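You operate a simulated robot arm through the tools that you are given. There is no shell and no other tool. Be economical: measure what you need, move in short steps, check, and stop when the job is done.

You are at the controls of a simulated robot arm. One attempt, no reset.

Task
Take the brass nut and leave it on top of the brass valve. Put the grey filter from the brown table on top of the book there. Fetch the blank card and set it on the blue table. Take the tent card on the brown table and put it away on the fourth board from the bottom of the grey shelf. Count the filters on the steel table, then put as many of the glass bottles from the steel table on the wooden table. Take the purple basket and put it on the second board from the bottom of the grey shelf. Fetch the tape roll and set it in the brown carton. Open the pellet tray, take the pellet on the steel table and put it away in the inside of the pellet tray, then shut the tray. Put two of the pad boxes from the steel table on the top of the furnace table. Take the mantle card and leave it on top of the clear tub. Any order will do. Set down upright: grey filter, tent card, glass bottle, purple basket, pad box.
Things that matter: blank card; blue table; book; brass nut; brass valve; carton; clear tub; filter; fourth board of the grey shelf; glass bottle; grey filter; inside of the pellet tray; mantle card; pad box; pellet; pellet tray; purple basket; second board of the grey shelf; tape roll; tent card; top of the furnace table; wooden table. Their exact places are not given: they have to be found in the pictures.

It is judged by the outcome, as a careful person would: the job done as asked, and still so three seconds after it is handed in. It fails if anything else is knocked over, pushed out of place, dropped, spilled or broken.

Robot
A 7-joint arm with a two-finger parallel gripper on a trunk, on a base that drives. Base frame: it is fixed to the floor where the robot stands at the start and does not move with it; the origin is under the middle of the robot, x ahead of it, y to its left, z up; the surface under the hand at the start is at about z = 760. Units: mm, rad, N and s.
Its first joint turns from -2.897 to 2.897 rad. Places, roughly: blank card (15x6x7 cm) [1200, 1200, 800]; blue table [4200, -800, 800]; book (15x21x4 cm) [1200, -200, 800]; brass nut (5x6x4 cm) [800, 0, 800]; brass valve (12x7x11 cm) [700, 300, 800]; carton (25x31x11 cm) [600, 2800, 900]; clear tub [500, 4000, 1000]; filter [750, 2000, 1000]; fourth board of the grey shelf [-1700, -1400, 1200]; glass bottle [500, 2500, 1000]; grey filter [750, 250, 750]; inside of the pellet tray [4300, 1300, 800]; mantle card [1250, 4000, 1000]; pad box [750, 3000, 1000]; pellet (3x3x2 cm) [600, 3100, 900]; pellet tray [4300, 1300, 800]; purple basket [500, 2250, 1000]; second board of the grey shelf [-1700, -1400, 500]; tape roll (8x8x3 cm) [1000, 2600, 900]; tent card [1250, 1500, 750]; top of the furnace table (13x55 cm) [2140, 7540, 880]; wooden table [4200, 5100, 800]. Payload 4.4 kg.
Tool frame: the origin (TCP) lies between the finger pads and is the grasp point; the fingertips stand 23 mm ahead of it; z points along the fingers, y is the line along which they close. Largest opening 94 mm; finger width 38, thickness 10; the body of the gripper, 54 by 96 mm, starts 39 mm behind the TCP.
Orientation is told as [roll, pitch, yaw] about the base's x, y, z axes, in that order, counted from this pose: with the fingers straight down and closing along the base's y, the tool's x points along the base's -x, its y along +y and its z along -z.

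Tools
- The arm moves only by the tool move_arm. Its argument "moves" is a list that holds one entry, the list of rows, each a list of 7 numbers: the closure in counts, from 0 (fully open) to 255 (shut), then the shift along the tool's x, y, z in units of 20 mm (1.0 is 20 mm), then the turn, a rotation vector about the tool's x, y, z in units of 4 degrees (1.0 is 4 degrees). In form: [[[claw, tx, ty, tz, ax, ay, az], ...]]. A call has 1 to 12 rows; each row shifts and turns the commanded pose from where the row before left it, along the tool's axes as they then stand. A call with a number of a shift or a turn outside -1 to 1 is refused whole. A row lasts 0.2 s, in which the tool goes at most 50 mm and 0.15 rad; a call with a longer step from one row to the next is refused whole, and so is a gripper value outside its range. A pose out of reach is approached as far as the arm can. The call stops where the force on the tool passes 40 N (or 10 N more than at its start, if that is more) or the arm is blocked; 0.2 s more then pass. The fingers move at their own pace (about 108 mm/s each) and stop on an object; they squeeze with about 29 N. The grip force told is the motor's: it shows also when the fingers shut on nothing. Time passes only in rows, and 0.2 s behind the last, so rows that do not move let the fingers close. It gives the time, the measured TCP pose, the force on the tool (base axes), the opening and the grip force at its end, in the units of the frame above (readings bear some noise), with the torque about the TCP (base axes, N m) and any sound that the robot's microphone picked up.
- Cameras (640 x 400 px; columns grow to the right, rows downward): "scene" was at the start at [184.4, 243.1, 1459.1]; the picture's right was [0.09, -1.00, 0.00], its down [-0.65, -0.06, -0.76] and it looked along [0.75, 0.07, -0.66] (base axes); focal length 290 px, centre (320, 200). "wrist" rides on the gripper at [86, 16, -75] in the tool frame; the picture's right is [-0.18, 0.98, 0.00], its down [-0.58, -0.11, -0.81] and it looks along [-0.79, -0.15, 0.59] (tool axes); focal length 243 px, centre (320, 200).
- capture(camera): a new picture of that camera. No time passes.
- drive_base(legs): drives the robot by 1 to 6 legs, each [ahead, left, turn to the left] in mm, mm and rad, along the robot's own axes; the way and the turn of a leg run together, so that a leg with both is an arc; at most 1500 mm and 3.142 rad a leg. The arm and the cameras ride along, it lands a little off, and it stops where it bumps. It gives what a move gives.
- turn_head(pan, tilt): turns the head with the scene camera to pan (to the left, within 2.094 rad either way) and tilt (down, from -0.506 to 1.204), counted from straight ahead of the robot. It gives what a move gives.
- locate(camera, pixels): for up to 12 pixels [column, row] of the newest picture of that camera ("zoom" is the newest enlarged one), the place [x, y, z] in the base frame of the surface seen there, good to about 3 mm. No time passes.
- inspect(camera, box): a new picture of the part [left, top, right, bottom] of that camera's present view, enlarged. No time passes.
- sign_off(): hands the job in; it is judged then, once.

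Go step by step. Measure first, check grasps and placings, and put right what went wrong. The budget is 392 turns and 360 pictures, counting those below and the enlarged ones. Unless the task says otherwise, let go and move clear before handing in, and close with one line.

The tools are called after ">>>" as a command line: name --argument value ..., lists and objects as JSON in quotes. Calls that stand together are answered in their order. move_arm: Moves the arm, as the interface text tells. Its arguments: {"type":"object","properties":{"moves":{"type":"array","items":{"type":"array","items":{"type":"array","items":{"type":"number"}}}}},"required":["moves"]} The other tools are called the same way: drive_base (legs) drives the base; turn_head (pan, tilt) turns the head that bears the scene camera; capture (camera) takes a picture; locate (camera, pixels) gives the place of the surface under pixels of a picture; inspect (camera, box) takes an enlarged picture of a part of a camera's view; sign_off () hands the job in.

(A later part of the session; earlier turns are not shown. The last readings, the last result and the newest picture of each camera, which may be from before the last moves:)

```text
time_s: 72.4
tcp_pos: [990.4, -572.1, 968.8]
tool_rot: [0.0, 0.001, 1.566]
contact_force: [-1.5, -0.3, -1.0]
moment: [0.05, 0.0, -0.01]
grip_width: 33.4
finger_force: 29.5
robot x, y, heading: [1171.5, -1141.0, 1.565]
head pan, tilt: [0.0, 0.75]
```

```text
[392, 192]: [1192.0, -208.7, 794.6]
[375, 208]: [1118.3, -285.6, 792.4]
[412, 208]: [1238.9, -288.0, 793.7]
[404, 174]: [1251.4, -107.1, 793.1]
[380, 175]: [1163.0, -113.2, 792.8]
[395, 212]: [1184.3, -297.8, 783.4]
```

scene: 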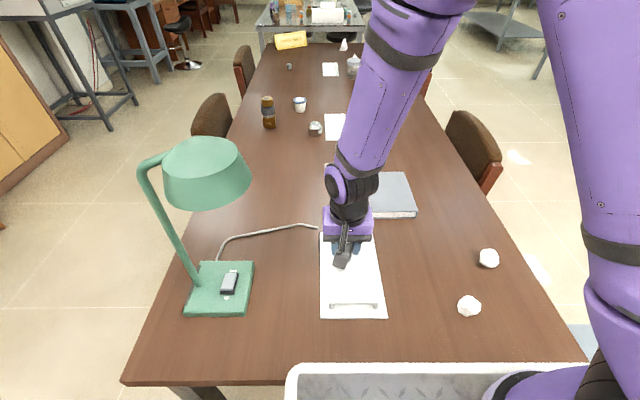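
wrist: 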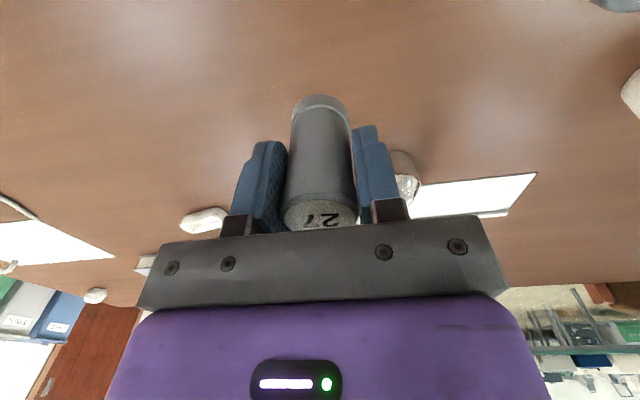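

Book top is z≈793, x 1112–1250, y −293…−105. Carrying the filter over to (1180,−215).

>>> move_arm --moves '[[[255, -0.4, -0.2, 0, 0, 0, 0], [255, -0.75, -0.4, 0, 0, 0, 0], [255, -0.75, -0.4, 0, 0, 0, 0], [255, -0.75, -0.4, 0, 0, 0, 0], [255, -0.75, -0.4, 0, 0, 0, 0], [255, -0.75, -0.4, 0, 0, 0, 0], [255, -0.75, -0.4, 0, 0, 0, 0], [255, -0.75, -0.4, 0, 0, 0, 0], [255, -0.75, -0.4, 0, 0, 0, 0], [255, -0.75, -0.4, 0, 0, 0, 0], [255, -0.75, -0.4, 0, 0, 0, 0], [255, -0.75, -0.4, 0, 0, 0, 0]]]'

>>> move_arm --moves '[[[255, -0.75, -0.4, 0.2, 0, 0, 0], [255, -0.75, -0.4, 0.3, 0, 0, 0], [255, -0.75, -0.4, 0.3, 0, 0, 0], [255, -0.75, -0.4, 0.3, 0, 0, 0], [255, -0.75, -0.4, 0.3, 0, 0, 0], [255, -0.75, -0.4, 0.3, 0, 0, 0], [255, -0.75, -0.4, 0.3, 0, 0, 0], [255, -0.75, -0.4, 0.3, 0, 0, 0], [255, -0.75, -0.4, 0.3, 0, 0, 0], [255, -0.75, -0.4, 0.3, 0, 0, 0], [255, -0.75, -0.4, 0.3, 0, 0, 0], [255, -0.5, -0.3, 0.1, 0, 0, 0]]]'

>>> capture --camera "wrist"

>>> capture --camera "scene"

```text
time_s: 75.0
tcp_pos: [1082.5, -398.9, 969.2]
tool_rot: [0.0, -0.001, 1.566]
contact_force: [0.5, -0.9, -0.6]
moment: [0.01, -0.03, -0.03]
grip_width: 33.8
finger_force: 28.9
robot x, y, heading: [1170.5, -1143.2, 1.572]
head pan, tilt: [0.0, 0.75]
```

```text
time_s: 77.6
tcp_pos: [1177.8, -225.0, 901.5]
tool_rot: [0.0, 0.0, 1.567]
contact_force: [-0.1, 0.2, -1.1]
moment: [0.01, 0.01, -0.03]
grip_width: 33.5
finger_force: 29.0
robot x, y, heading: [1171.5, -1141.9, 1.567]
head pan, tilt: [0.0, 0.75]
```

```text
331 pictures are left
```

wrist: 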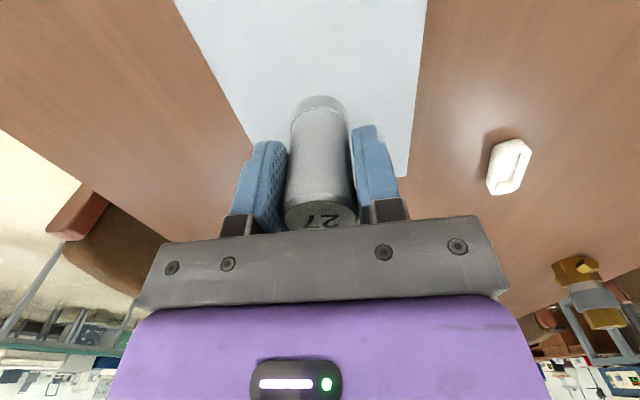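

```text
330 pictures are left
```

scene: 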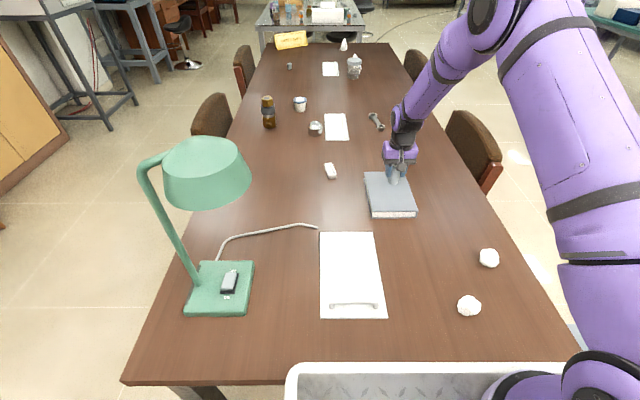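

Filter is over the book. Lowering slowly.

>>> move_arm --moves '[[[255, 0, 0, 0.5, 0, 0, 0], [255, 0, 0, 0.5, 0, 0, 0], [255, 0, 0, 0.5, 0, 0, 0], [255, 0, 0, 0.5, 0, 0, 0], [255, 0, 0, 0.4, 0, 0, 0], [255, 0, 0, 0.2, 0, 0, 0], [255, 0, 0, 0.1, 0, 0, 0]]]'

>>> move_arm --moves '[[[255, 0, 0, 0.1, 0, 0, 0], [255, 0, 0, 0.1, 0, 0, 0]]]'

```text
time_s: 79.2
tcp_pos: [1178.7, -225.1, 849.4]
tool_rot: [-0.001, -0.001, 1.568]
contact_force: [-0.4, -0.5, -0.7]
moment: [-0.01, 0.03, -0.03]
grip_width: 33.1
finger_force: 28.8
robot x, y, heading: [1168.1, -1141.9, 1.567]
head pan, tilt: [0.0, 0.75]
```

```text
time_s: 79.8
tcp_pos: [1177.6, -223.5, 844.5]
tool_rot: [0.0, 0.001, 1.568]
contact_force: [0.3, -0.5, -1.1]
moment: [0.0, 0.0, 0.04]
grip_width: 33.1
finger_force: 28.8
robot x, y, heading: [1169.1, -1142.0, 1.563]
head pan, tilt: [0.0, 0.75]
```

>>> move_arm --moves '[[[255, 0, 0, 0.07, 0, 0, 0], [255, 0, 0, 0.07, 0, 0, 0]]]'

```text
time_s: 80.4
tcp_pos: [1179.5, -224.1, 843.1]
tool_rot: [0.001, 0.0, 1.567]
contact_force: [0.8, -1.6, 5.4]
moment: [-0.1, -0.03, 0.0]
grip_width: 33.2
finger_force: 29.4
robot x, y, heading: [1167.9, -1142.6, 1.564]
head pan, tilt: [0.0, 0.75]
```

Contact. Releasing and rising.

>>> move_arm --moves '[[[150, 0, 0, 0, 0, 0, 0], [100, 0, 0, 0, 0, 0, 0], [60, 0, 0, 0, 0, 0, 0], [0, 0, 0, -0.3, 0, 0, 0], [0, 0, 0, -0.7, 0, 0, 0], [0, 0, 0, -1, 0, 0, 0], [0, 0, 0, -1, 0, 0, 0], [0, 0, 0, -1, 0, 0, 0], [0, 0, 0, -1, 0, 0, 0]]]'

>>> capture --camera "wrist"

>>> inspect --camera "scene" --box '[240, 20, 480, 170]'

```text
time_s: 82.4
tcp_pos: [1176.4, -224.3, 942.4]
tool_rot: [0.0, 0.001, 1.568]
contact_force: [0.2, -0.4, -0.7]
moment: [0.0, -0.03, 0.01]
grip_width: 93.8
finger_force: 0.2
robot x, y, heading: [1170.4, -1143.7, 1.567]
head pan, tilt: [0.0, 0.75]
```

```text
329 pictures are left
```

wrist: 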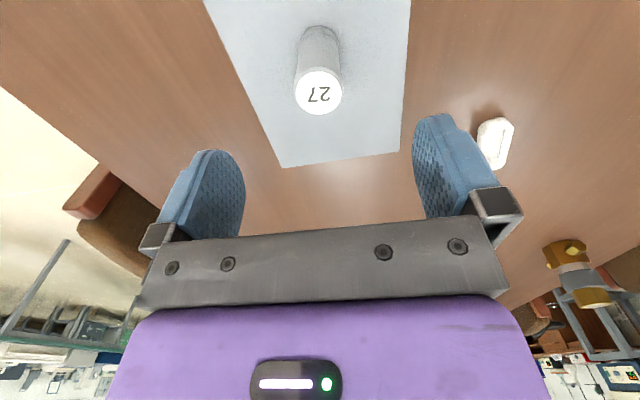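

```text
2.67 times, centred on (360, 95) of scene
```

zoom: 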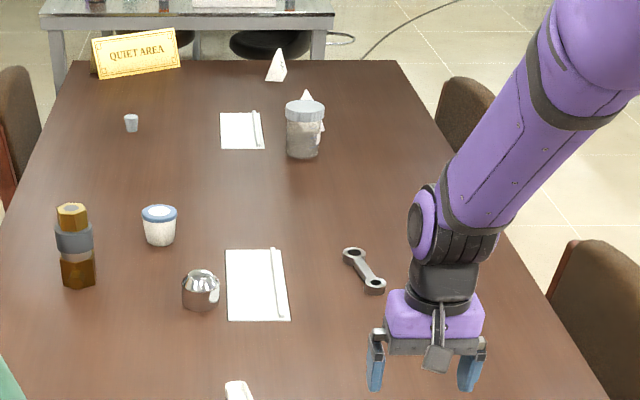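

Filter stands on the book. Retracting the arm, then driving round to the far side to reach the cards.

>>> move_arm --moves '[[[0, 1, 0, -0.3, 0, 0, 0], [0, 1, 0, -0.3, 0, 0, 0], [0, 1, 0, -0.3, 0, 0, 0], [0, 1, 0, -0.3, 0, 0, 0], [0, 1, 0, -0.3, 0, 0, 0], [0, 1, 0, -0.3, 0, 0, 0], [0, 1, 0, -0.3, 0, 0, 0], [0, 1, 0, -0.3, 0, 0, 0], [0, 1, 0, -0.3, 0, 0, 0], [0, 1, 0, -0.3, 0, 0, 0], [0, 1, 0, 0, 0, 0, 0], [0, 1, 0, 0, 0, 0, 0]]]'

>>> move_arm --moves '[[[0, 1, 0, 0, 0, 0, 0], [0, 1, 0, 0, 0, 0, 0], [0, 1, 0, 0, 0, 0, 0], [0, 1, 0, 0, 0, 0, 0], [0, 1, 0, 0, 0, 0, 0]]]'

>>> drive_base --legs '[[-200, 0, 0], [0, -1030, 0]]'

>>> turn_head --pan 0.0 --tilt 0.5

>>> capture --camera "scene"

```text
time_s: 85.0
tcp_pos: [1177.2, -465.3, 1002.4]
tool_rot: [0.001, 0.0, 1.568]
contact_force: [-0.3, 0.4, -0.3]
moment: [0.0, 0.01, 0.04]
grip_width: 94.1
finger_force: 0.0
robot x, y, heading: [1169.2, -1139.8, 1.568]
head pan, tilt: [0.0, 0.75]
```

```text
time_s: 86.2
tcp_pos: [1175.6, -564.6, 1000.1]
tool_rot: [0.002, -0.001, 1.568]
contact_force: [0.3, -0.1, 0.8]
moment: [0.01, 0.01, 0.0]
grip_width: 93.8
finger_force: 0.1
robot x, y, heading: [1170.6, -1143.6, 1.569]
head pan, tilt: [0.0, 0.75]
```

```text
time_s: 92.6
tcp_pos: [2172.3, -763.0, 1000.5]
tool_rot: [0.0, 0.0, 1.578]
contact_force: [0.4, -0.2, -0.6]
moment: [0.0, -0.01, 0.01]
grip_width: 94.1
finger_force: 0.1
robot x, y, heading: [2175.2, -1340.1, 1.584]
head pan, tilt: [0.0, 0.75]
```

```text
time_s: 93.3
tcp_pos: [2172.9, -763.0, 1001.0]
tool_rot: [0.0, 0.001, 1.579]
contact_force: [-0.2, 0.0, -0.6]
moment: [0.01, -0.01, 0.01]
grip_width: 94.1
finger_force: 0.1
robot x, y, heading: [2173.2, -1338.4, 1.581]
head pan, tilt: [0.0, 0.499]
```

```text
327 pictures are left
```

scene: 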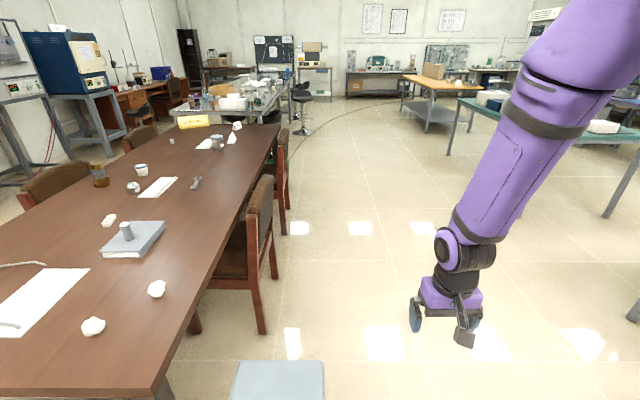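

The aisle on the far side is clear. Locating chairs, table corner, stool and tables on the right.

>>> locate --camera "scene" --pixels '[[272, 180], [288, 140], [270, 275], [288, 230], [277, 127], [304, 132], [404, 122], [450, 155], [278, 360], [437, 78], [235, 140], [238, 124]]'

```text
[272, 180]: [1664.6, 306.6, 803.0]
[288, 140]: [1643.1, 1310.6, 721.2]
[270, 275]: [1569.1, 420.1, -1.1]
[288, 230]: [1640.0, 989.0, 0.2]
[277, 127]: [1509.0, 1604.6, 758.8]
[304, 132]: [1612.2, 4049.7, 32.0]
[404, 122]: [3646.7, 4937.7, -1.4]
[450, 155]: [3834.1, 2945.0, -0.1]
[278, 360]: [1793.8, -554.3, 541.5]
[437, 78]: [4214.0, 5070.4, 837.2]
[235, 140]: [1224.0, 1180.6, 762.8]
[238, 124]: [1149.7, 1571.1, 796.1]
```

Chair backs reach x≈1665. I'll drive up the aisle, turn to face −x, and look.

>>> drive_base --legs '[[1350, 0, 0], [1350, 0, 0], [0, 0, 1.56]]'

>>> turn_head --pan 0.0 --tilt 0.7

>>> capture --camera "scene"

```text
time_s: 95.4
tcp_pos: [2168.2, -614.1, 999.4]
tool_rot: [0.0, -0.001, 1.589]
contact_force: [0.2, 0.4, -0.4]
moment: [-0.01, 0.0, 0.0]
grip_width: 94.0
finger_force: 0.0
robot x, y, heading: [2179.3, -1192.7, 1.591]
head pan, tilt: [0.0, 0.499]
stopped in leg 1: the robot was blocked; the commanded pose is now the measured one
```

```text
time_s: 96.1
tcp_pos: [2168.1, -613.1, 1000.5]
tool_rot: [0.0, 0.002, 1.591]
contact_force: [-0.6, 1.0, 0.9]
moment: [0.01, 0.0, -0.04]
grip_width: 94.1
finger_force: 0.1
robot x, y, heading: [2176.5, -1190.4, 1.587]
head pan, tilt: [0.0, 0.7]
```

```text
326 pictures are left
```

scene: 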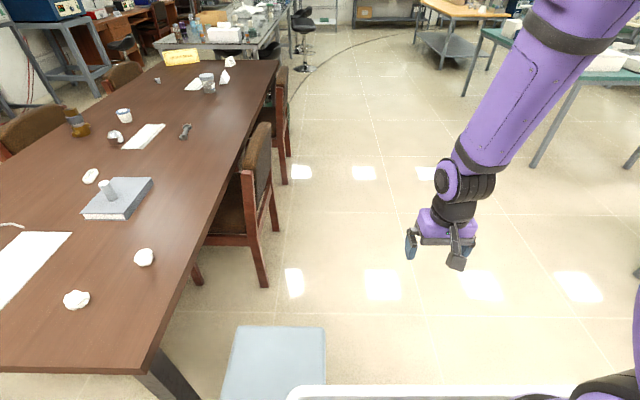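

Blocked, likely by the bin at (275,360). Locate it and see whether it moved.

>>> locate --camera "scene" --pixels '[[240, 330], [322, 330], [322, 380], [235, 380], [300, 390], [520, 390], [275, 350], [635, 270]]'

>>> turn_head --pan 0.3 --tilt 1.15

>>> capture --camera "scene"

```text
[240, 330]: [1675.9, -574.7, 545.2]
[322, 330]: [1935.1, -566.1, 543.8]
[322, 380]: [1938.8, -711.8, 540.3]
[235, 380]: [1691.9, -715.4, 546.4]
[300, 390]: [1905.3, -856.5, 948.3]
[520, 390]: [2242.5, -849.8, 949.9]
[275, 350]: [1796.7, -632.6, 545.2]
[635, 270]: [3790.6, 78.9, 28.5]
```

```text
time_s: 97.0
tcp_pos: [2168.5, -612.6, 1001.4]
tool_rot: [-0.001, 0.0, 1.591]
contact_force: [-0.2, 0.0, 0.2]
moment: [0.01, 0.04, -0.04]
grip_width: 94.2
finger_force: 0.1
robot x, y, heading: [2178.5, -1191.3, 1.585]
head pan, tilt: [0.3, 1.15]
```

```text
325 pictures are left
```

scene: 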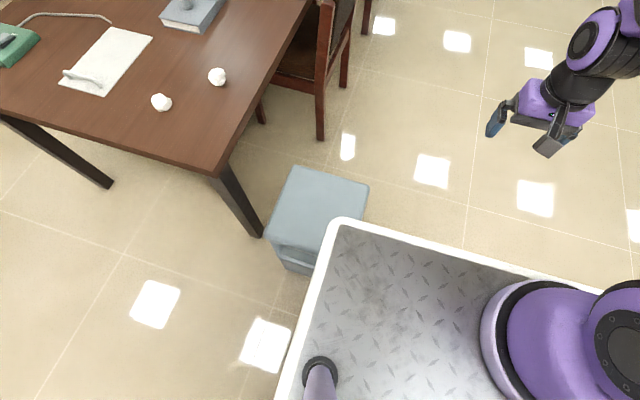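

>>> locate --camera "scene" --pixels '[[268, 240], [295, 258], [300, 170], [365, 190], [310, 245], [290, 262], [335, 225]]'

```text
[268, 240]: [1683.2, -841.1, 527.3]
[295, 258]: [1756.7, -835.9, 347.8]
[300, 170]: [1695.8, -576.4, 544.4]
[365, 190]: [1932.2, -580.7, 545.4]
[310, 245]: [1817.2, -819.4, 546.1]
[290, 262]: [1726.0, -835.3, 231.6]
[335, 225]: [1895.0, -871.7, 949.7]
```

Bin did not move (front face still y≈−836). Back off, sidestep right, and go up the aisle.

>>> drive_base --legs '[[-80, 0, 0], [0, -180, 0], [1350, 0, -0.012], [1300, 0, 0], [0, 0, 1.565]]'

>>> turn_head --pan 0.0 --tilt 0.7

>>> capture --camera "scene"

```text
time_s: 115.5
tcp_pos: [1740.7, 1384.8, 999.9]
tool_rot: [0.0, 0.002, -3.121]
contact_force: [0.1, 0.1, -0.5]
moment: [0.02, -0.01, -0.01]
grip_width: 94.1
finger_force: 0.1
robot x, y, heading: [2318.1, 1396.6, -3.122]
head pan, tilt: [0.3, 1.15]
```

```text
time_s: 116.4
tcp_pos: [1739.5, 1384.3, 1000.4]
tool_rot: [0.001, 0.001, -3.122]
contact_force: [0.0, -0.4, -0.9]
moment: [0.0, -0.03, 0.03]
grip_width: 94.1
finger_force: 0.0
robot x, y, heading: [2314.7, 1393.5, -3.121]
head pan, tilt: [0.0, 0.7]
```

```text
324 pictures are left
```

scene: 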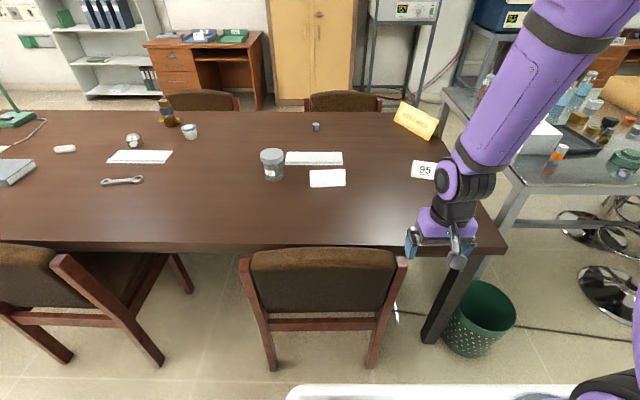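

The card at (424,170) reads "95" (tent card), the one at (327,178) is blank. Locate them plus the green waste basket and the chair.

>>> locate --camera "scene" --pixels '[[424, 172], [413, 178], [435, 180], [327, 178], [311, 178], [345, 178], [480, 290], [450, 330], [400, 255], [325, 249], [515, 305], [415, 120]]'

>>> inspect --camera "scene" --box '[270, 90, 510, 240]'

```text
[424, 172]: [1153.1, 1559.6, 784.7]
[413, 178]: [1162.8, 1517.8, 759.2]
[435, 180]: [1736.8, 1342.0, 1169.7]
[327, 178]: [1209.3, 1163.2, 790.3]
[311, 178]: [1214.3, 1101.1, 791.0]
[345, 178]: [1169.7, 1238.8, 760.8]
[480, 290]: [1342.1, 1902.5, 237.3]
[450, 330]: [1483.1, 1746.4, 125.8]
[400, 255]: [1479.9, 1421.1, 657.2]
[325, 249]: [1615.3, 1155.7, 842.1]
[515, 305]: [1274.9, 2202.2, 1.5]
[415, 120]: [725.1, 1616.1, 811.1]
```

```text
2.67 times, centred on (390, 165) of scene
```

zoom: 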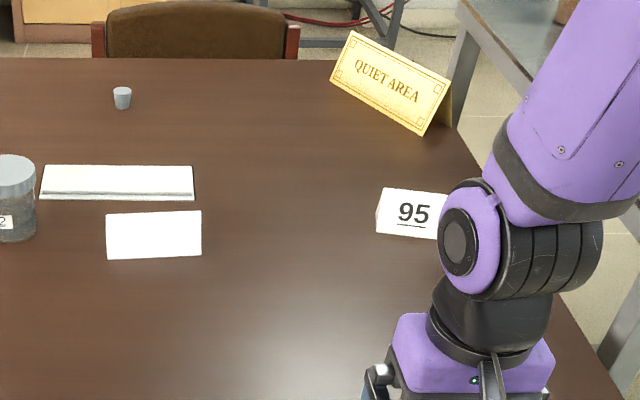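

Tent card centre ≈(1136,1560), blank card ≈(1197,1165). Driving 280 ahead to reach them.

>>> drive_base --legs '[[280, 0, 0]]'

>>> capture --camera "wrist"

>>> capture --camera "scene"

```text
time_s: 118.4
tcp_pos: [1455.7, 1380.1, 1001.1]
tool_rot: [0.001, -0.001, -3.122]
contact_force: [0.0, 0.0, 0.5]
moment: [0.03, 0.03, -0.01]
grip_width: 94.1
finger_force: 0.0
robot x, y, heading: [2032.0, 1389.7, -3.122]
head pan, tilt: [0.0, 0.7]
```

```text
322 pictures are left
```

wrist: 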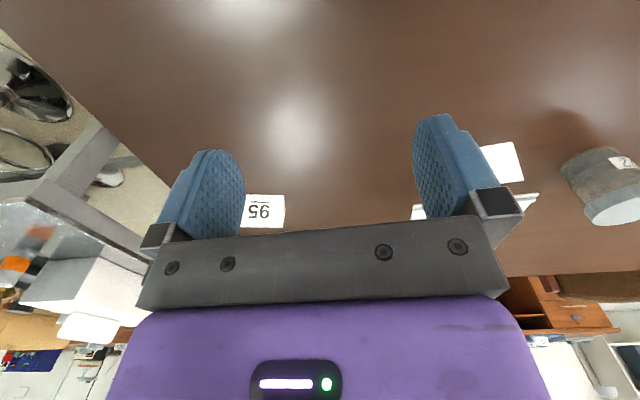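

```text
321 pictures are left
```

scene: 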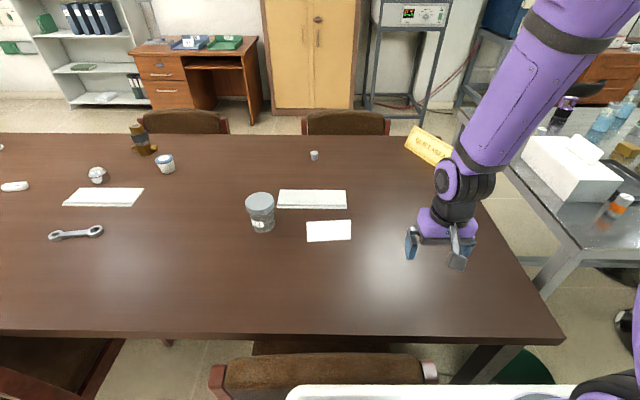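

Moving over the blank card for a close look.

>>> move_arm --moves '[[[0, -0.95, 0.9, 0.25, 0, 0, 0], [0, -0.95, 0.9, 0.25, 0, 0, 0], [0, -0.95, 0.9, 0.25, 0, 0, 0], [0, -0.95, 0.9, 0.25, 0, 0, 0], [0, -0.95, 0.9, 0.25, 0, 0, 0], [0, -0.95, 0.9, 0.25, 0, 0, 0], [0, -0.95, 0.9, 0.25, 0, 0, 0], [0, -0.95, 0.9, 0.25, 0, 0, 0], [0, -0.95, 0.9, 0.25, 0, 0, 0], [0, -0.95, 0.9, 0.25, 0, 0, 0], [0, -0.95, 0.9, 0.25, 0, 0, 0], [0, -0.8, 0.9, 0.25, 0, 0, 0]]]'

>>> capture --camera "wrist"

>>> inspect --camera "wrist" --box '[200, 40, 440, 190]'

```text
time_s: 121.0
tcp_pos: [1236.1, 1158.6, 940.0]
tool_rot: [0.0, 0.0, -3.123]
contact_force: [0.0, 0.1, 0.2]
moment: [0.0, -0.03, 0.0]
grip_width: 94.1
finger_force: 0.0
robot x, y, heading: [2036.8, 1387.3, -3.122]
head pan, tilt: [0.0, 0.7]
```

```text
320 pictures are left
```

wrist: 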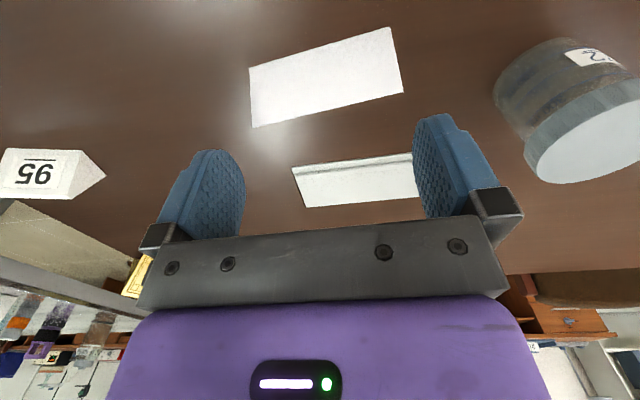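

```text
2.67 times, centred on (320, 115) of wrist
```

zoom: 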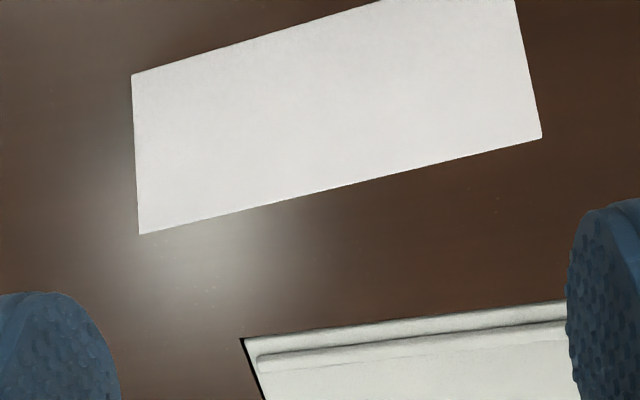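

Locate the corners of the blank card (ridge is the lower edge in the picture).

>>> locate --camera "wrist" --pixels '[[254, 125], [401, 91], [251, 70], [388, 30], [328, 108], [322, 80], [319, 52], [328, 104]]'

>>> locate --camera "scene" --pixels '[[307, 222], [350, 220], [352, 239], [308, 242], [329, 221], [329, 230], [329, 240]]'

```text
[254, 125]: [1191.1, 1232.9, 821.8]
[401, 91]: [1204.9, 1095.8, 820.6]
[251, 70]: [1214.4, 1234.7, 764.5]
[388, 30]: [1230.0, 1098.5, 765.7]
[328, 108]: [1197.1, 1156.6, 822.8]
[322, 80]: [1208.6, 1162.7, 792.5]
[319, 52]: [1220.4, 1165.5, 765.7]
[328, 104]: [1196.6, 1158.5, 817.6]
```

```text
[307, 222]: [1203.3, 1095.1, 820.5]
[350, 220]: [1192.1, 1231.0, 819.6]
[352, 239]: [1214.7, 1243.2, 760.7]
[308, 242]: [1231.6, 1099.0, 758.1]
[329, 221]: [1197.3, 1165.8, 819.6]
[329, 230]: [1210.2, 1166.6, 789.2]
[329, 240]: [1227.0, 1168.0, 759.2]
```

Ridge runs from (1191,1233) to (1205,1096) at z≈822, base about 57 wide. I need the fingers to close across it: turning the tool by about −94.6° over its centre.

>>> move_arm --moves '[[[0, -0.95, -0.15, 0, 0, 0, -0.985], [0, 0, 0, 0, 0, 0, -0.985], [0, 0, 0, 0, 0, 0, -0.985], [0, 0, 0, 0, 0, 0, -0.985], [0, 0, 0, 0, 0, 0, -0.985], [0, 0, 0, 0, 0, 0, -0.985], [0, 0, 0, 0, 0, 0, -0.985], [0, 0, 0, 0, 0, 0, -0.985], [0, 0, 0, 0, 0, 0, -0.985], [0, 0, 0, 0, 0, 0, -0.985], [0, 0, 0, 0, 0, 0, -0.985], [0, 0, 0, 0, 0, 0, -0.985]]]'

>>> move_arm --moves '[[[0, 0, 0, 0, 0, 0, -0.985], [0, 0, 0, 0, 0, 0, -0.985], [0, 0, 0, 0, 0, 0, -0.985], [0, 0, 0, 0, 0, 0, -0.985], [0, 0, 0, 0, 0, 0, -0.985], [0, 0, 0, 0, 0, 0, -0.985], [0, 0, 0, 0, 0, 0, -0.985], [0, 0, 0, 0, 0, 0, -0.985], [0, 0, 0, 0, 0, 0, -0.985], [0, 0, 0, 0, 0, 0, -0.985], [0, 0, 0, 0, 0, 0, -0.985], [0, 0, 0, 0, 0, 0, -0.985]]]'

>>> capture --camera "wrist"

```text
time_s: 123.6
tcp_pos: [1218.5, 1160.7, 938.9]
tool_rot: [0.001, 0.0, -2.296]
contact_force: [0.0, 0.9, -0.5]
moment: [0.01, -0.02, -0.02]
grip_width: 94.0
finger_force: 0.0
robot x, y, heading: [2031.1, 1381.9, -3.123]
head pan, tilt: [0.0, 0.7]
```

```text
time_s: 126.2
tcp_pos: [1217.1, 1161.5, 939.6]
tool_rot: [0.0, 0.002, -1.471]
contact_force: [0.2, 0.1, 1.0]
moment: [-0.04, 0.01, 0.0]
grip_width: 94.0
finger_force: 0.2
robot x, y, heading: [2030.4, 1389.9, -3.117]
head pan, tilt: [0.0, 0.7]
```

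```text
318 pictures are left
```

wrist: 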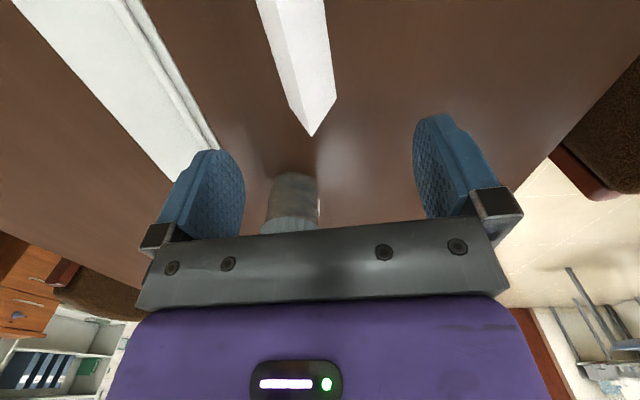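

The card's end is visible at (310,110). Shift −19 in x and descend around the ridge.

>>> move_arm --moves '[[[0, 0.15, -0.95, 0, 0, 0, 0], [0, 0, 0, 1, 0, 0, 0], [0, 0, 0, 1, 0, 0, 0], [0, 0, 0, 1, 0, 0, 0], [0, 0, 0, 1, 0, 0, 0]]]'

>>> capture --camera "wrist"

```text
time_s: 127.4
tcp_pos: [1200.1, 1162.8, 859.8]
tool_rot: [0.001, 0.001, -1.472]
contact_force: [-1.2, -0.4, -0.4]
moment: [0.0, -0.01, -0.04]
grip_width: 93.9
finger_force: 0.1
robot x, y, heading: [2034.7, 1392.0, -3.12]
head pan, tilt: [0.0, 0.7]
```

```text
317 pictures are left
```

wrist: 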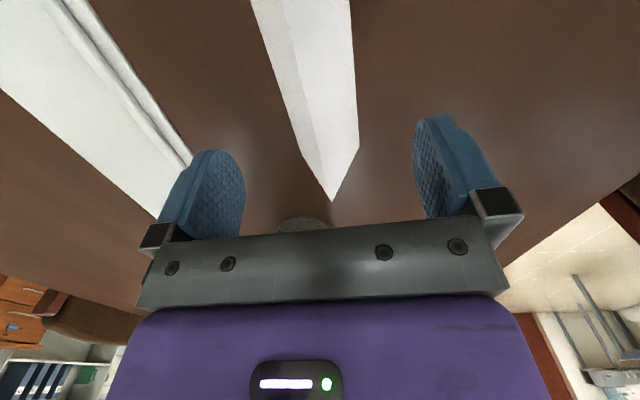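

Centred. Down to z≈787 and close.

>>> move_arm --moves '[[[0, 0, 0, 1, 0, 0, 0], [0, 0, 0, 1, 0, 0, 0], [0, 0, 0, 1, 0, 0, 0], [0, 0, 0, 0.6, 0, 0, 0], [255, 0, 0, 0, 0, 0, 0], [255, 0, 0, 0, 0, 0, 0], [255, 0, 0, 0, 0, 0, 0], [255, 0, 0, 0, 0, 0, 0]]]'

>>> move_arm --moves '[[[255, 0, 0, -0.1, 0, 0, 0], [255, 0, 0, -0.2, 0, 0, 0], [255, 0, 0, -0.2, 0, 0, 0], [255, 0, 0, -0.2, 0, 0, 0], [255, 0, 0, -0.3, 0, 0, 0]]]'

>>> capture --camera "wrist"

>>> capture --camera "scene"

```text
time_s: 129.2
tcp_pos: [1200.0, 1162.0, 789.4]
tool_rot: [0.0, -0.002, -1.471]
contact_force: [0.6, 0.5, 0.3]
moment: [-0.03, -0.02, 0.02]
grip_width: 49.2
finger_force: 29.5
robot x, y, heading: [2037.2, 1386.3, -3.121]
head pan, tilt: [0.0, 0.7]
```

```text
time_s: 130.4
tcp_pos: [1198.0, 1162.1, 807.1]
tool_rot: [-0.001, -0.001, -1.471]
contact_force: [0.4, 0.8, 0.3]
moment: [0.04, 0.0, 0.01]
grip_width: 49.0
finger_force: 28.9
robot x, y, heading: [2032.5, 1387.3, -3.121]
head pan, tilt: [0.0, 0.7]
```

```text
316 pictures are left
```

wrist: 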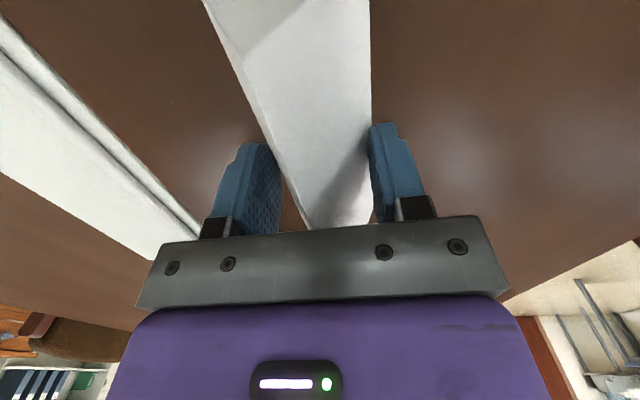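

```text
315 pictures are left
```

scene: 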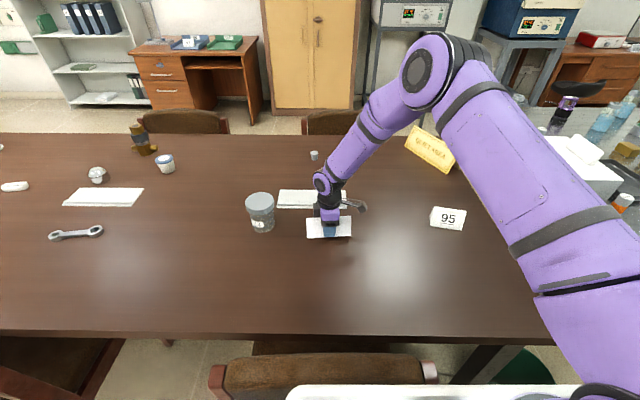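

The card is held (width unchanged at 49 after an 18 mm lift). Lifting on gently and retracting.

>>> move_arm --moves '[[[255, 0, 0, -0.3, 0, 0, 0], [255, 0, 0, -0.5, 0, 0, 0], [255, 0, 0, -0.5, 0, 0, 0], [255, 0, 0.1, -0.5, 0, 0, 0], [255, 0, 0.2, -0.5, 0, 0, 0], [255, 0, 0.3, -0.5, 0, 0, 0], [255, 0, 0.4, -0.5, 0, 0, 0], [255, 0, 0.5, -0.5, 0, 0, 0], [255, 0, 0.6, -0.5, 0, 0, 0], [255, 0, 0.6, -0.5, 0, 0, 0], [255, 0, 0.6, -0.5, 0, 0, 0], [255, 0, 0.6, -0.5, 0, 0, 0]]]'

>>> move_arm --moves '[[[255, 0, 0.6, -0.4, 0, 0, 0], [255, 0, 0.6, -0.4, 0, 0, 0], [255, 0, 0.6, -0.4, 0, 0, 0], [255, 0, 0.6, -0.4, 0, 0, 0], [255, 0, 0.6, -0.4, 0, 0, 0], [255, 0, 0.6, -0.3, 0, 0, 0], [255, 0, 0.6, 0, 0, 0, 0], [255, 0, 0.6, 0, 0, 0, 0], [255, 0, 0.6, 0, 0, 0, 0], [255, 0, 0.6, 0, 0, 0, 0], [255, 0, 0.5, 0, 0, 0, 0], [255, 0, 0.3, 0, 0, 0, 0]]]'

>>> drive_base --legs '[[-700, 0, 0]]'

>>> capture --camera "wrist"

>>> turn_head --pan 2.0 --tilt 0.4

>>> capture --camera "scene"

```text
time_s: 133.0
tcp_pos: [1275.3, 1171.4, 926.7]
tool_rot: [0.001, -0.002, -1.474]
contact_force: [0.2, -0.1, -0.3]
moment: [0.01, -0.02, 0.0]
grip_width: 48.4
finger_force: 29.3
robot x, y, heading: [2032.9, 1389.1, -3.122]
head pan, tilt: [0.0, 0.7]
```

```text
time_s: 135.6
tcp_pos: [1411.3, 1184.1, 970.6]
tool_rot: [-0.001, 0.0, -1.472]
contact_force: [0.0, 0.2, 0.0]
moment: [0.0, -0.04, 0.02]
grip_width: 47.7
finger_force: 29.1
robot x, y, heading: [2035.8, 1387.4, -3.12]
head pan, tilt: [0.0, 0.7]
```

```text
time_s: 139.5
tcp_pos: [2115.9, 1195.4, 969.5]
tool_rot: [-0.001, -0.001, -1.46]
contact_force: [-0.2, 0.4, -0.3]
moment: [0.01, 0.0, 0.02]
grip_width: 47.0
finger_force: 28.7
robot x, y, heading: [2737.3, 1407.0, -3.111]
head pan, tilt: [0.0, 0.7]
```

```text
314 pictures are left
```

wrist: 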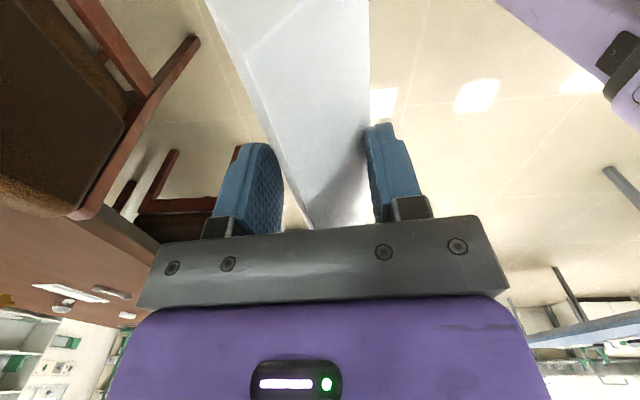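

```text
time_s: 141.4
tcp_pos: [2115.5, 1194.2, 970.2]
tool_rot: [0.002, 0.0, -1.462]
contact_force: [-0.2, -0.8, -1.4]
moment: [-0.01, 0.0, 0.0]
grip_width: 46.8
finger_force: 28.9
robot x, y, heading: [2736.3, 1405.5, -3.113]
head pan, tilt: [2.0, 0.4]
```

```text
313 pictures are left
```

scene: 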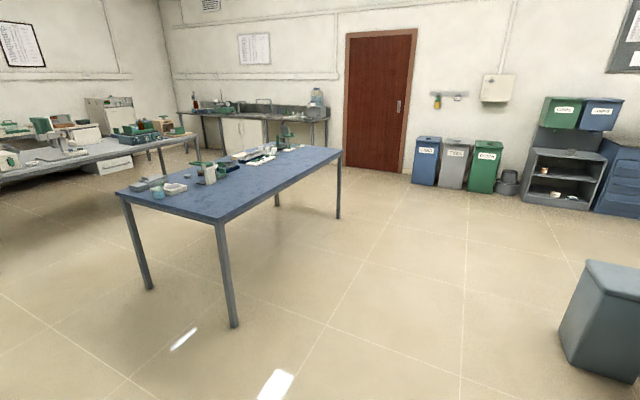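

The card creeps slightly (width 49→46.8), so I should be quick. Locate the blue table's corners and free space.

>>> locate --camera "scene" --pixels '[[122, 192], [220, 220], [338, 150], [268, 185], [290, 170], [310, 160], [230, 205], [150, 285], [234, 325], [240, 190], [175, 190]]'

>>> inspect --camera "scene" --box '[100, 120, 360, 240]'

```text
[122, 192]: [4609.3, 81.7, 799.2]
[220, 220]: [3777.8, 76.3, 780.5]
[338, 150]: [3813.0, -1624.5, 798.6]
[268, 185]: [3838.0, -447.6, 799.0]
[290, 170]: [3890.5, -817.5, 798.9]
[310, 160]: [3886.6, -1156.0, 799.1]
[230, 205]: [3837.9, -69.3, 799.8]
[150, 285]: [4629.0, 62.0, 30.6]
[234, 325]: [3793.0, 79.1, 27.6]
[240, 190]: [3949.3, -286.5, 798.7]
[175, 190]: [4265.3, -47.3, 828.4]
```

```text
2.46 times, centred on (230, 180) of scene
```

zoom: 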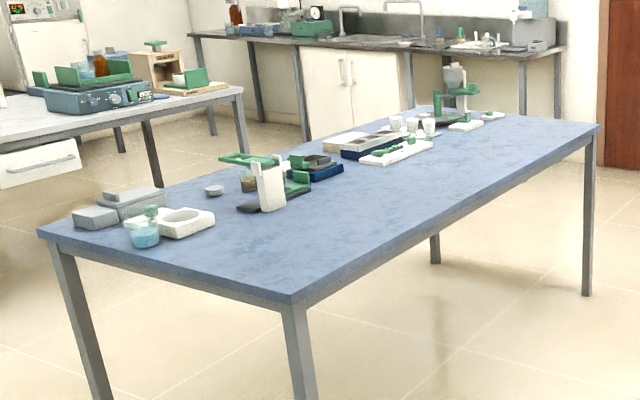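

Blue table top: x 3778–4610, y −1625…80, z 799, with a free near strip. I turn around and drive there.

>>> drive_base --legs '[[0, 0, 1.555], [0, 0, 1.555], [0, -1400, 0], [0, -680, 0], [500, 0, 0]]'

>>> turn_head --pan 0.1 --tilt 0.7

>>> capture --camera "scene"

>>> capture --camera "wrist"

```text
time_s: 161.9
tcp_pos: [3877.2, -485.9, 970.1]
tool_rot: [-0.001, 0.001, 1.64]
contact_force: [-0.1, -0.2, 0.5]
moment: [-0.02, 0.05, 0.02]
grip_width: 42.0
finger_force: 29.3
robot x, y, heading: [3247.3, -668.2, -0.004]
head pan, tilt: [2.0, 0.4]
```

```text
time_s: 163.7
tcp_pos: [3876.9, -487.0, 969.9]
tool_rot: [-0.001, 0.0, 1.639]
contact_force: [-0.1, 0.9, 0.4]
moment: [-0.03, -0.01, -0.03]
grip_width: 41.8
finger_force: 29.3
robot x, y, heading: [3248.0, -670.8, -0.006]
head pan, tilt: [0.099, 0.7]
```

```text
311 pictures are left
```

scene: 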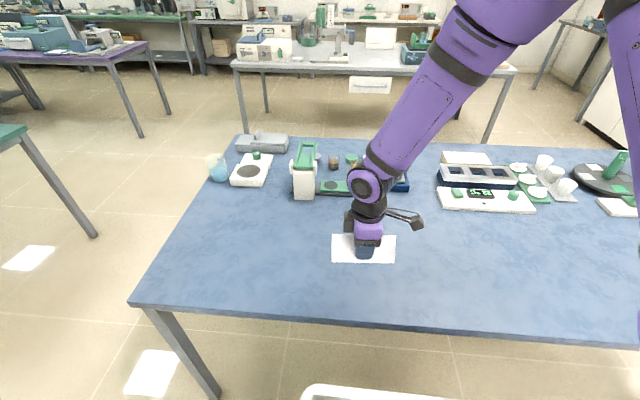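

```text
310 pictures are left
```

wrist: 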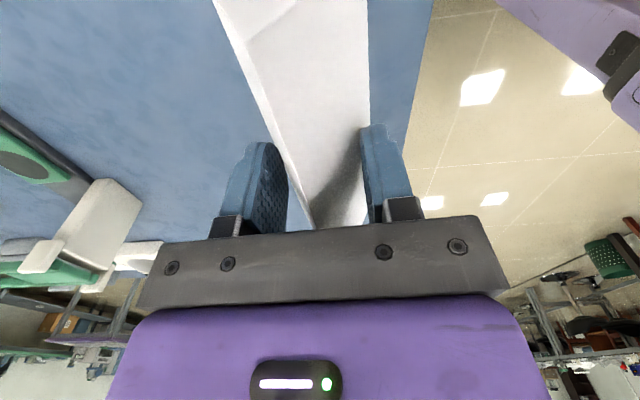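

Over free table space at (3877,−487). Lowering.

>>> move_arm --moves '[[[255, 0, -0.3, 0.4, 0, 0, 0], [255, 0, -0.5, 0.6, 0, 0, 0], [255, 0, -0.4, 0.7, 0, 0, 0], [255, 0, 0, 0.7, 0, 0, 0], [255, 0, 0, 0.7, 0, 0, 0], [255, 0, 0, 0.7, 0, 0, 0], [255, 0, 0, 0.7, 0, 0, 0], [255, 0, 0, 0.7, 0, 0, 0], [255, 0, 0, 0.5, 0, 0, 0], [255, 0, 0, 0.4, 0, 0, 0], [255, 0, 0, 0.1, 0, 0, 0]]]'

>>> capture --camera "scene"

```text
time_s: 166.1
tcp_pos: [3900.1, -484.6, 847.0]
tool_rot: [0.001, 0.0, 1.641]
contact_force: [0.5, 0.3, -0.5]
moment: [0.0, 0.02, 0.0]
grip_width: 41.2
finger_force: 29.2
robot x, y, heading: [3248.3, -671.7, -0.007]
head pan, tilt: [0.099, 0.7]
```

```text
309 pictures are left
```

scene: 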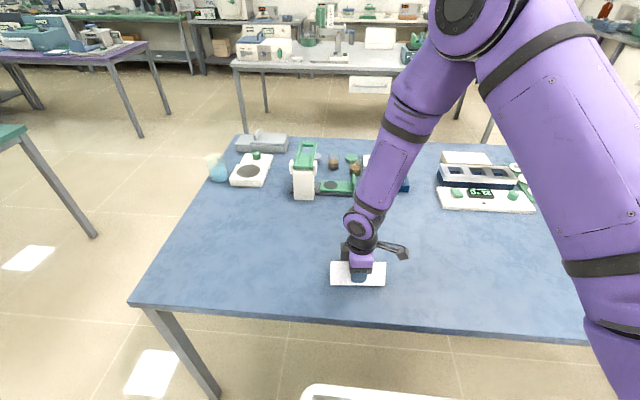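

>>> move_arm --moves '[[[255, 0, 0, 0.15, 0, 0, 0], [255, 0, 0, 0.15, 0, 0, 0], [255, 0, 0, 0.1, 0, 0, 0]]]'

```text
time_s: 166.9
tcp_pos: [3900.3, -484.5, 837.5]
tool_rot: [0.0, 0.0, 1.64]
contact_force: [0.3, 0.0, -1.0]
moment: [-0.02, 0.03, 0.03]
grip_width: 41.1
finger_force: 28.6
robot x, y, heading: [3245.3, -669.2, -0.015]
head pan, tilt: [0.099, 0.7]
```

>>> move_arm --moves '[[[255, 0, 0, 0.1, 0, 0, 0], [255, 0, 0, 0.1, 0, 0, 0]]]'

```text
time_s: 167.5
tcp_pos: [3901.3, -484.9, 837.0]
tool_rot: [-0.003, 0.001, 1.641]
contact_force: [-5.0, -1.1, 20.3]
moment: [-0.06, -0.03, 0.08]
grip_width: 40.5
finger_force: 29.3
robot x, y, heading: [3248.3, -671.6, -0.011]
head pan, tilt: [0.099, 0.7]
stopped in row 2: the force on the tool passed its limit at 45 N (the readings are from after the stop); the commanded pose is now the measured one
```

Contact. Opening and rising.

>>> move_arm --moves '[[[150, 0, 0, 0, 0, 0, 0], [100, 0, 0, 0, 0, 0, 0], [0, 0, 0, 0, 0, 0, 0], [0, 0, 0, -0.3, 0, 0, 0], [0, 0, 0, -0.8, 0, 0, 0], [0, 0, 0, -1, 0, 0, 0], [0, 0, 0, -1, 0, 0, 0], [0, 0, 0, -1, 0, 0, 0], [0, 0, 0, -1, 0, 0, 0], [0, 0, 0, -1, 0, 0, 0], [0, 0, 0, -1, 0, 0, 0]]]'

>>> capture --camera "scene"

```text
time_s: 169.9
tcp_pos: [3901.6, -483.9, 979.5]
tool_rot: [-0.002, 0.0, 1.64]
contact_force: [1.1, 0.7, -0.2]
moment: [0.0, 0.04, -0.02]
grip_width: 94.1
finger_force: 0.1
robot x, y, heading: [3245.2, -667.1, -0.009]
head pan, tilt: [0.099, 0.7]
```

```text
308 pictures are left
```

scene: 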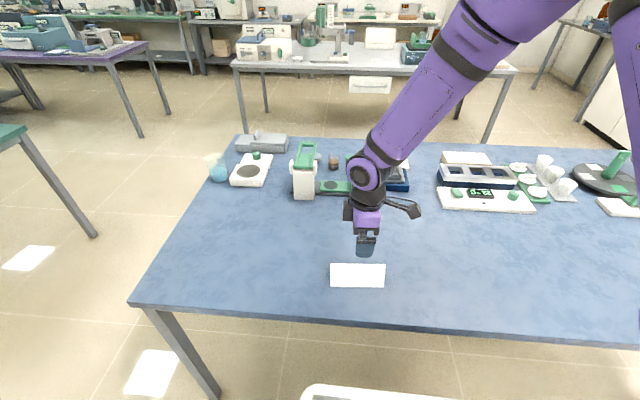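

The blank card stands on the blue table. On the way I'll look at the pellet tray area near (4300,1300).

>>> drive_base --legs '[[-450, 0, 0], [0, 1400, 0], [0, 500, 0]]'

>>> turn_head --pan 0.1 --tilt 0.45

>>> capture --camera "scene"

```text
time_s: 181.8
tcp_pos: [3467.8, 1425.9, 978.3]
tool_rot: [-0.001, 0.0, 1.635]
contact_force: [0.1, 0.3, 0.0]
moment: [0.01, -0.02, -0.02]
grip_width: 93.8
finger_force: 0.1
robot x, y, heading: [2810.6, 1238.9, -0.016]
head pan, tilt: [0.099, 0.7]
```

```text
time_s: 182.6
tcp_pos: [3467.8, 1425.3, 978.4]
tool_rot: [0.0, 0.0, 1.635]
contact_force: [-0.1, -0.5, -0.6]
moment: [0.01, -0.02, 0.02]
grip_width: 93.7
finger_force: 0.1
robot x, y, heading: [2815.2, 1240.7, -0.013]
head pan, tilt: [0.099, 0.45]
```

```text
307 pictures are left
```

scene: 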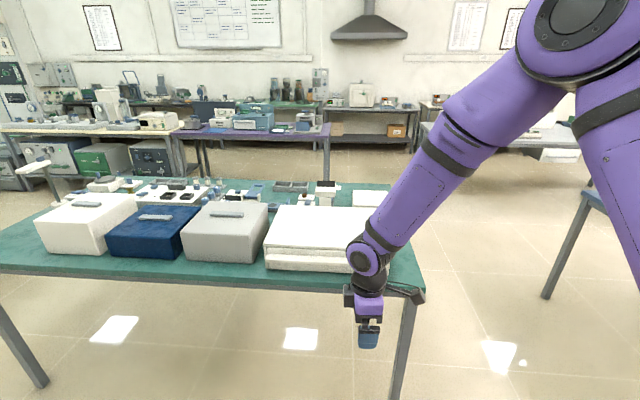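

>>> inspect --camera "scene" --box '[20, 170, 440, 290]'

>>> locate --camera "scene" --pixels '[[320, 225], [270, 262], [345, 265], [270, 250], [228, 212], [225, 240], [155, 215], [86, 203], [320, 185], [380, 190], [240, 285], [415, 285]]'

```text
1.52 times, centred on (230, 230) of scene
```

zoom: 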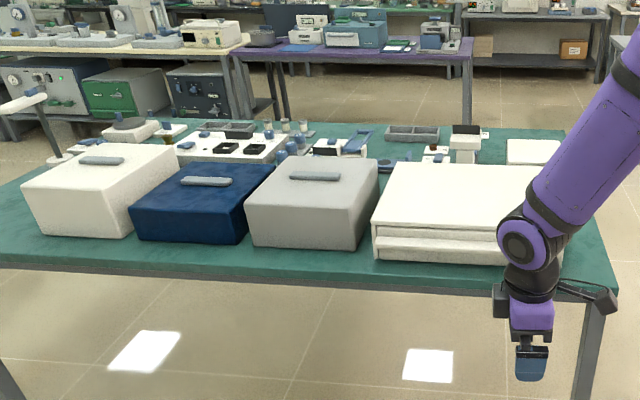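

```text
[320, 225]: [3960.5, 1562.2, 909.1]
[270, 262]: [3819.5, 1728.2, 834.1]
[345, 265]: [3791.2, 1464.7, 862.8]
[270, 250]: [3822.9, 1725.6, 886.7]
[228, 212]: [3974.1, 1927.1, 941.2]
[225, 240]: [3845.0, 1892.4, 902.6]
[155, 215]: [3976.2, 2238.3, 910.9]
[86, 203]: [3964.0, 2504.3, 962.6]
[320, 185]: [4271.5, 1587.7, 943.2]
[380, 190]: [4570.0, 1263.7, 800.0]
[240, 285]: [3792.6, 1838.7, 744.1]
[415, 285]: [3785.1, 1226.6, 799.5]
```

The pellet tray may be hidden behind the arm. Turn the base right a little and look again.

>>> drive_base --legs '[[0, -450, 0], [0, 0, -0.35]]'

>>> turn_head --pan 0.6 --tilt 0.4

>>> capture --camera "scene"

>>> inspect --camera "scene" --box '[160, 140, 480, 300]'

```text
time_s: 186.4
tcp_pos: [3484.7, 741.0, 978.2]
tool_rot: [-0.001, -0.001, 1.284]
contact_force: [-0.2, 0.3, -1.0]
moment: [0.02, -0.02, -0.01]
grip_width: 94.1
finger_force: 0.2
robot x, y, heading: [2807.4, 795.1, -0.364]
head pan, tilt: [0.099, 0.45]
```

```text
time_s: 187.3
tcp_pos: [3484.8, 741.0, 978.7]
tool_rot: [-0.001, 0.0, 1.282]
contact_force: [0.6, 0.8, -0.8]
moment: [0.03, -0.03, -0.01]
grip_width: 94.2
finger_force: 0.0
robot x, y, heading: [2808.6, 794.3, -0.37]
head pan, tilt: [0.6, 0.4]
```

```text
305 pictures are left
```

scene: 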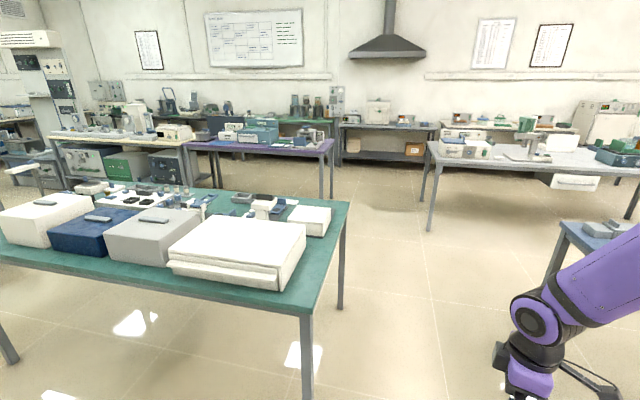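

```text
2.00 times, centred on (320, 220) of scene
```

zoom: 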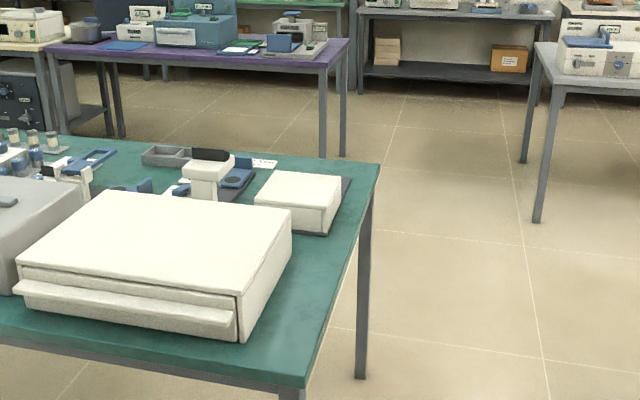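

>>> locate --camera "zoom" --pixels '[[300, 188], [256, 210], [325, 232], [340, 180], [270, 172], [290, 215], [345, 190], [375, 165], [305, 375], [150, 240], [240, 330], [170, 155]]'

>>> inspect --camera "scene" --box '[260, 180, 360, 242]'

```text
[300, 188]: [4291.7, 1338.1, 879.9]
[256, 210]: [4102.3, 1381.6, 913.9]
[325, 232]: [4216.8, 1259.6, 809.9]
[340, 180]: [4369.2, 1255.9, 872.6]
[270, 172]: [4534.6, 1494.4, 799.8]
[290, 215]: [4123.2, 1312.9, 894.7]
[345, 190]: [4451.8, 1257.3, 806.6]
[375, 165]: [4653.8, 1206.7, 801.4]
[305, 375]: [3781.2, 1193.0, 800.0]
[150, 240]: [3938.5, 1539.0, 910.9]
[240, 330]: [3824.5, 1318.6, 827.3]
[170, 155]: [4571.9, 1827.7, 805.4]
```

```text
6.40 times, centred on (310, 211) of scene
```

zoom: 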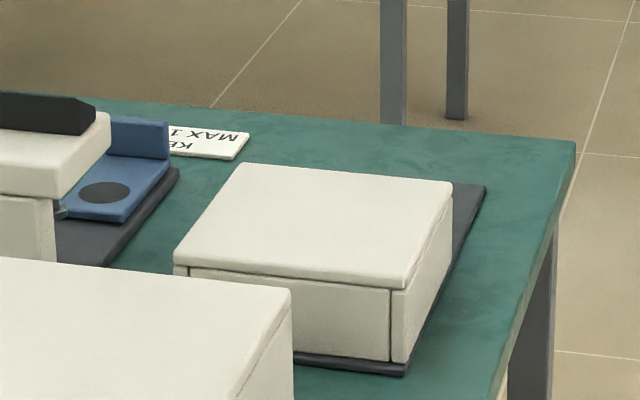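

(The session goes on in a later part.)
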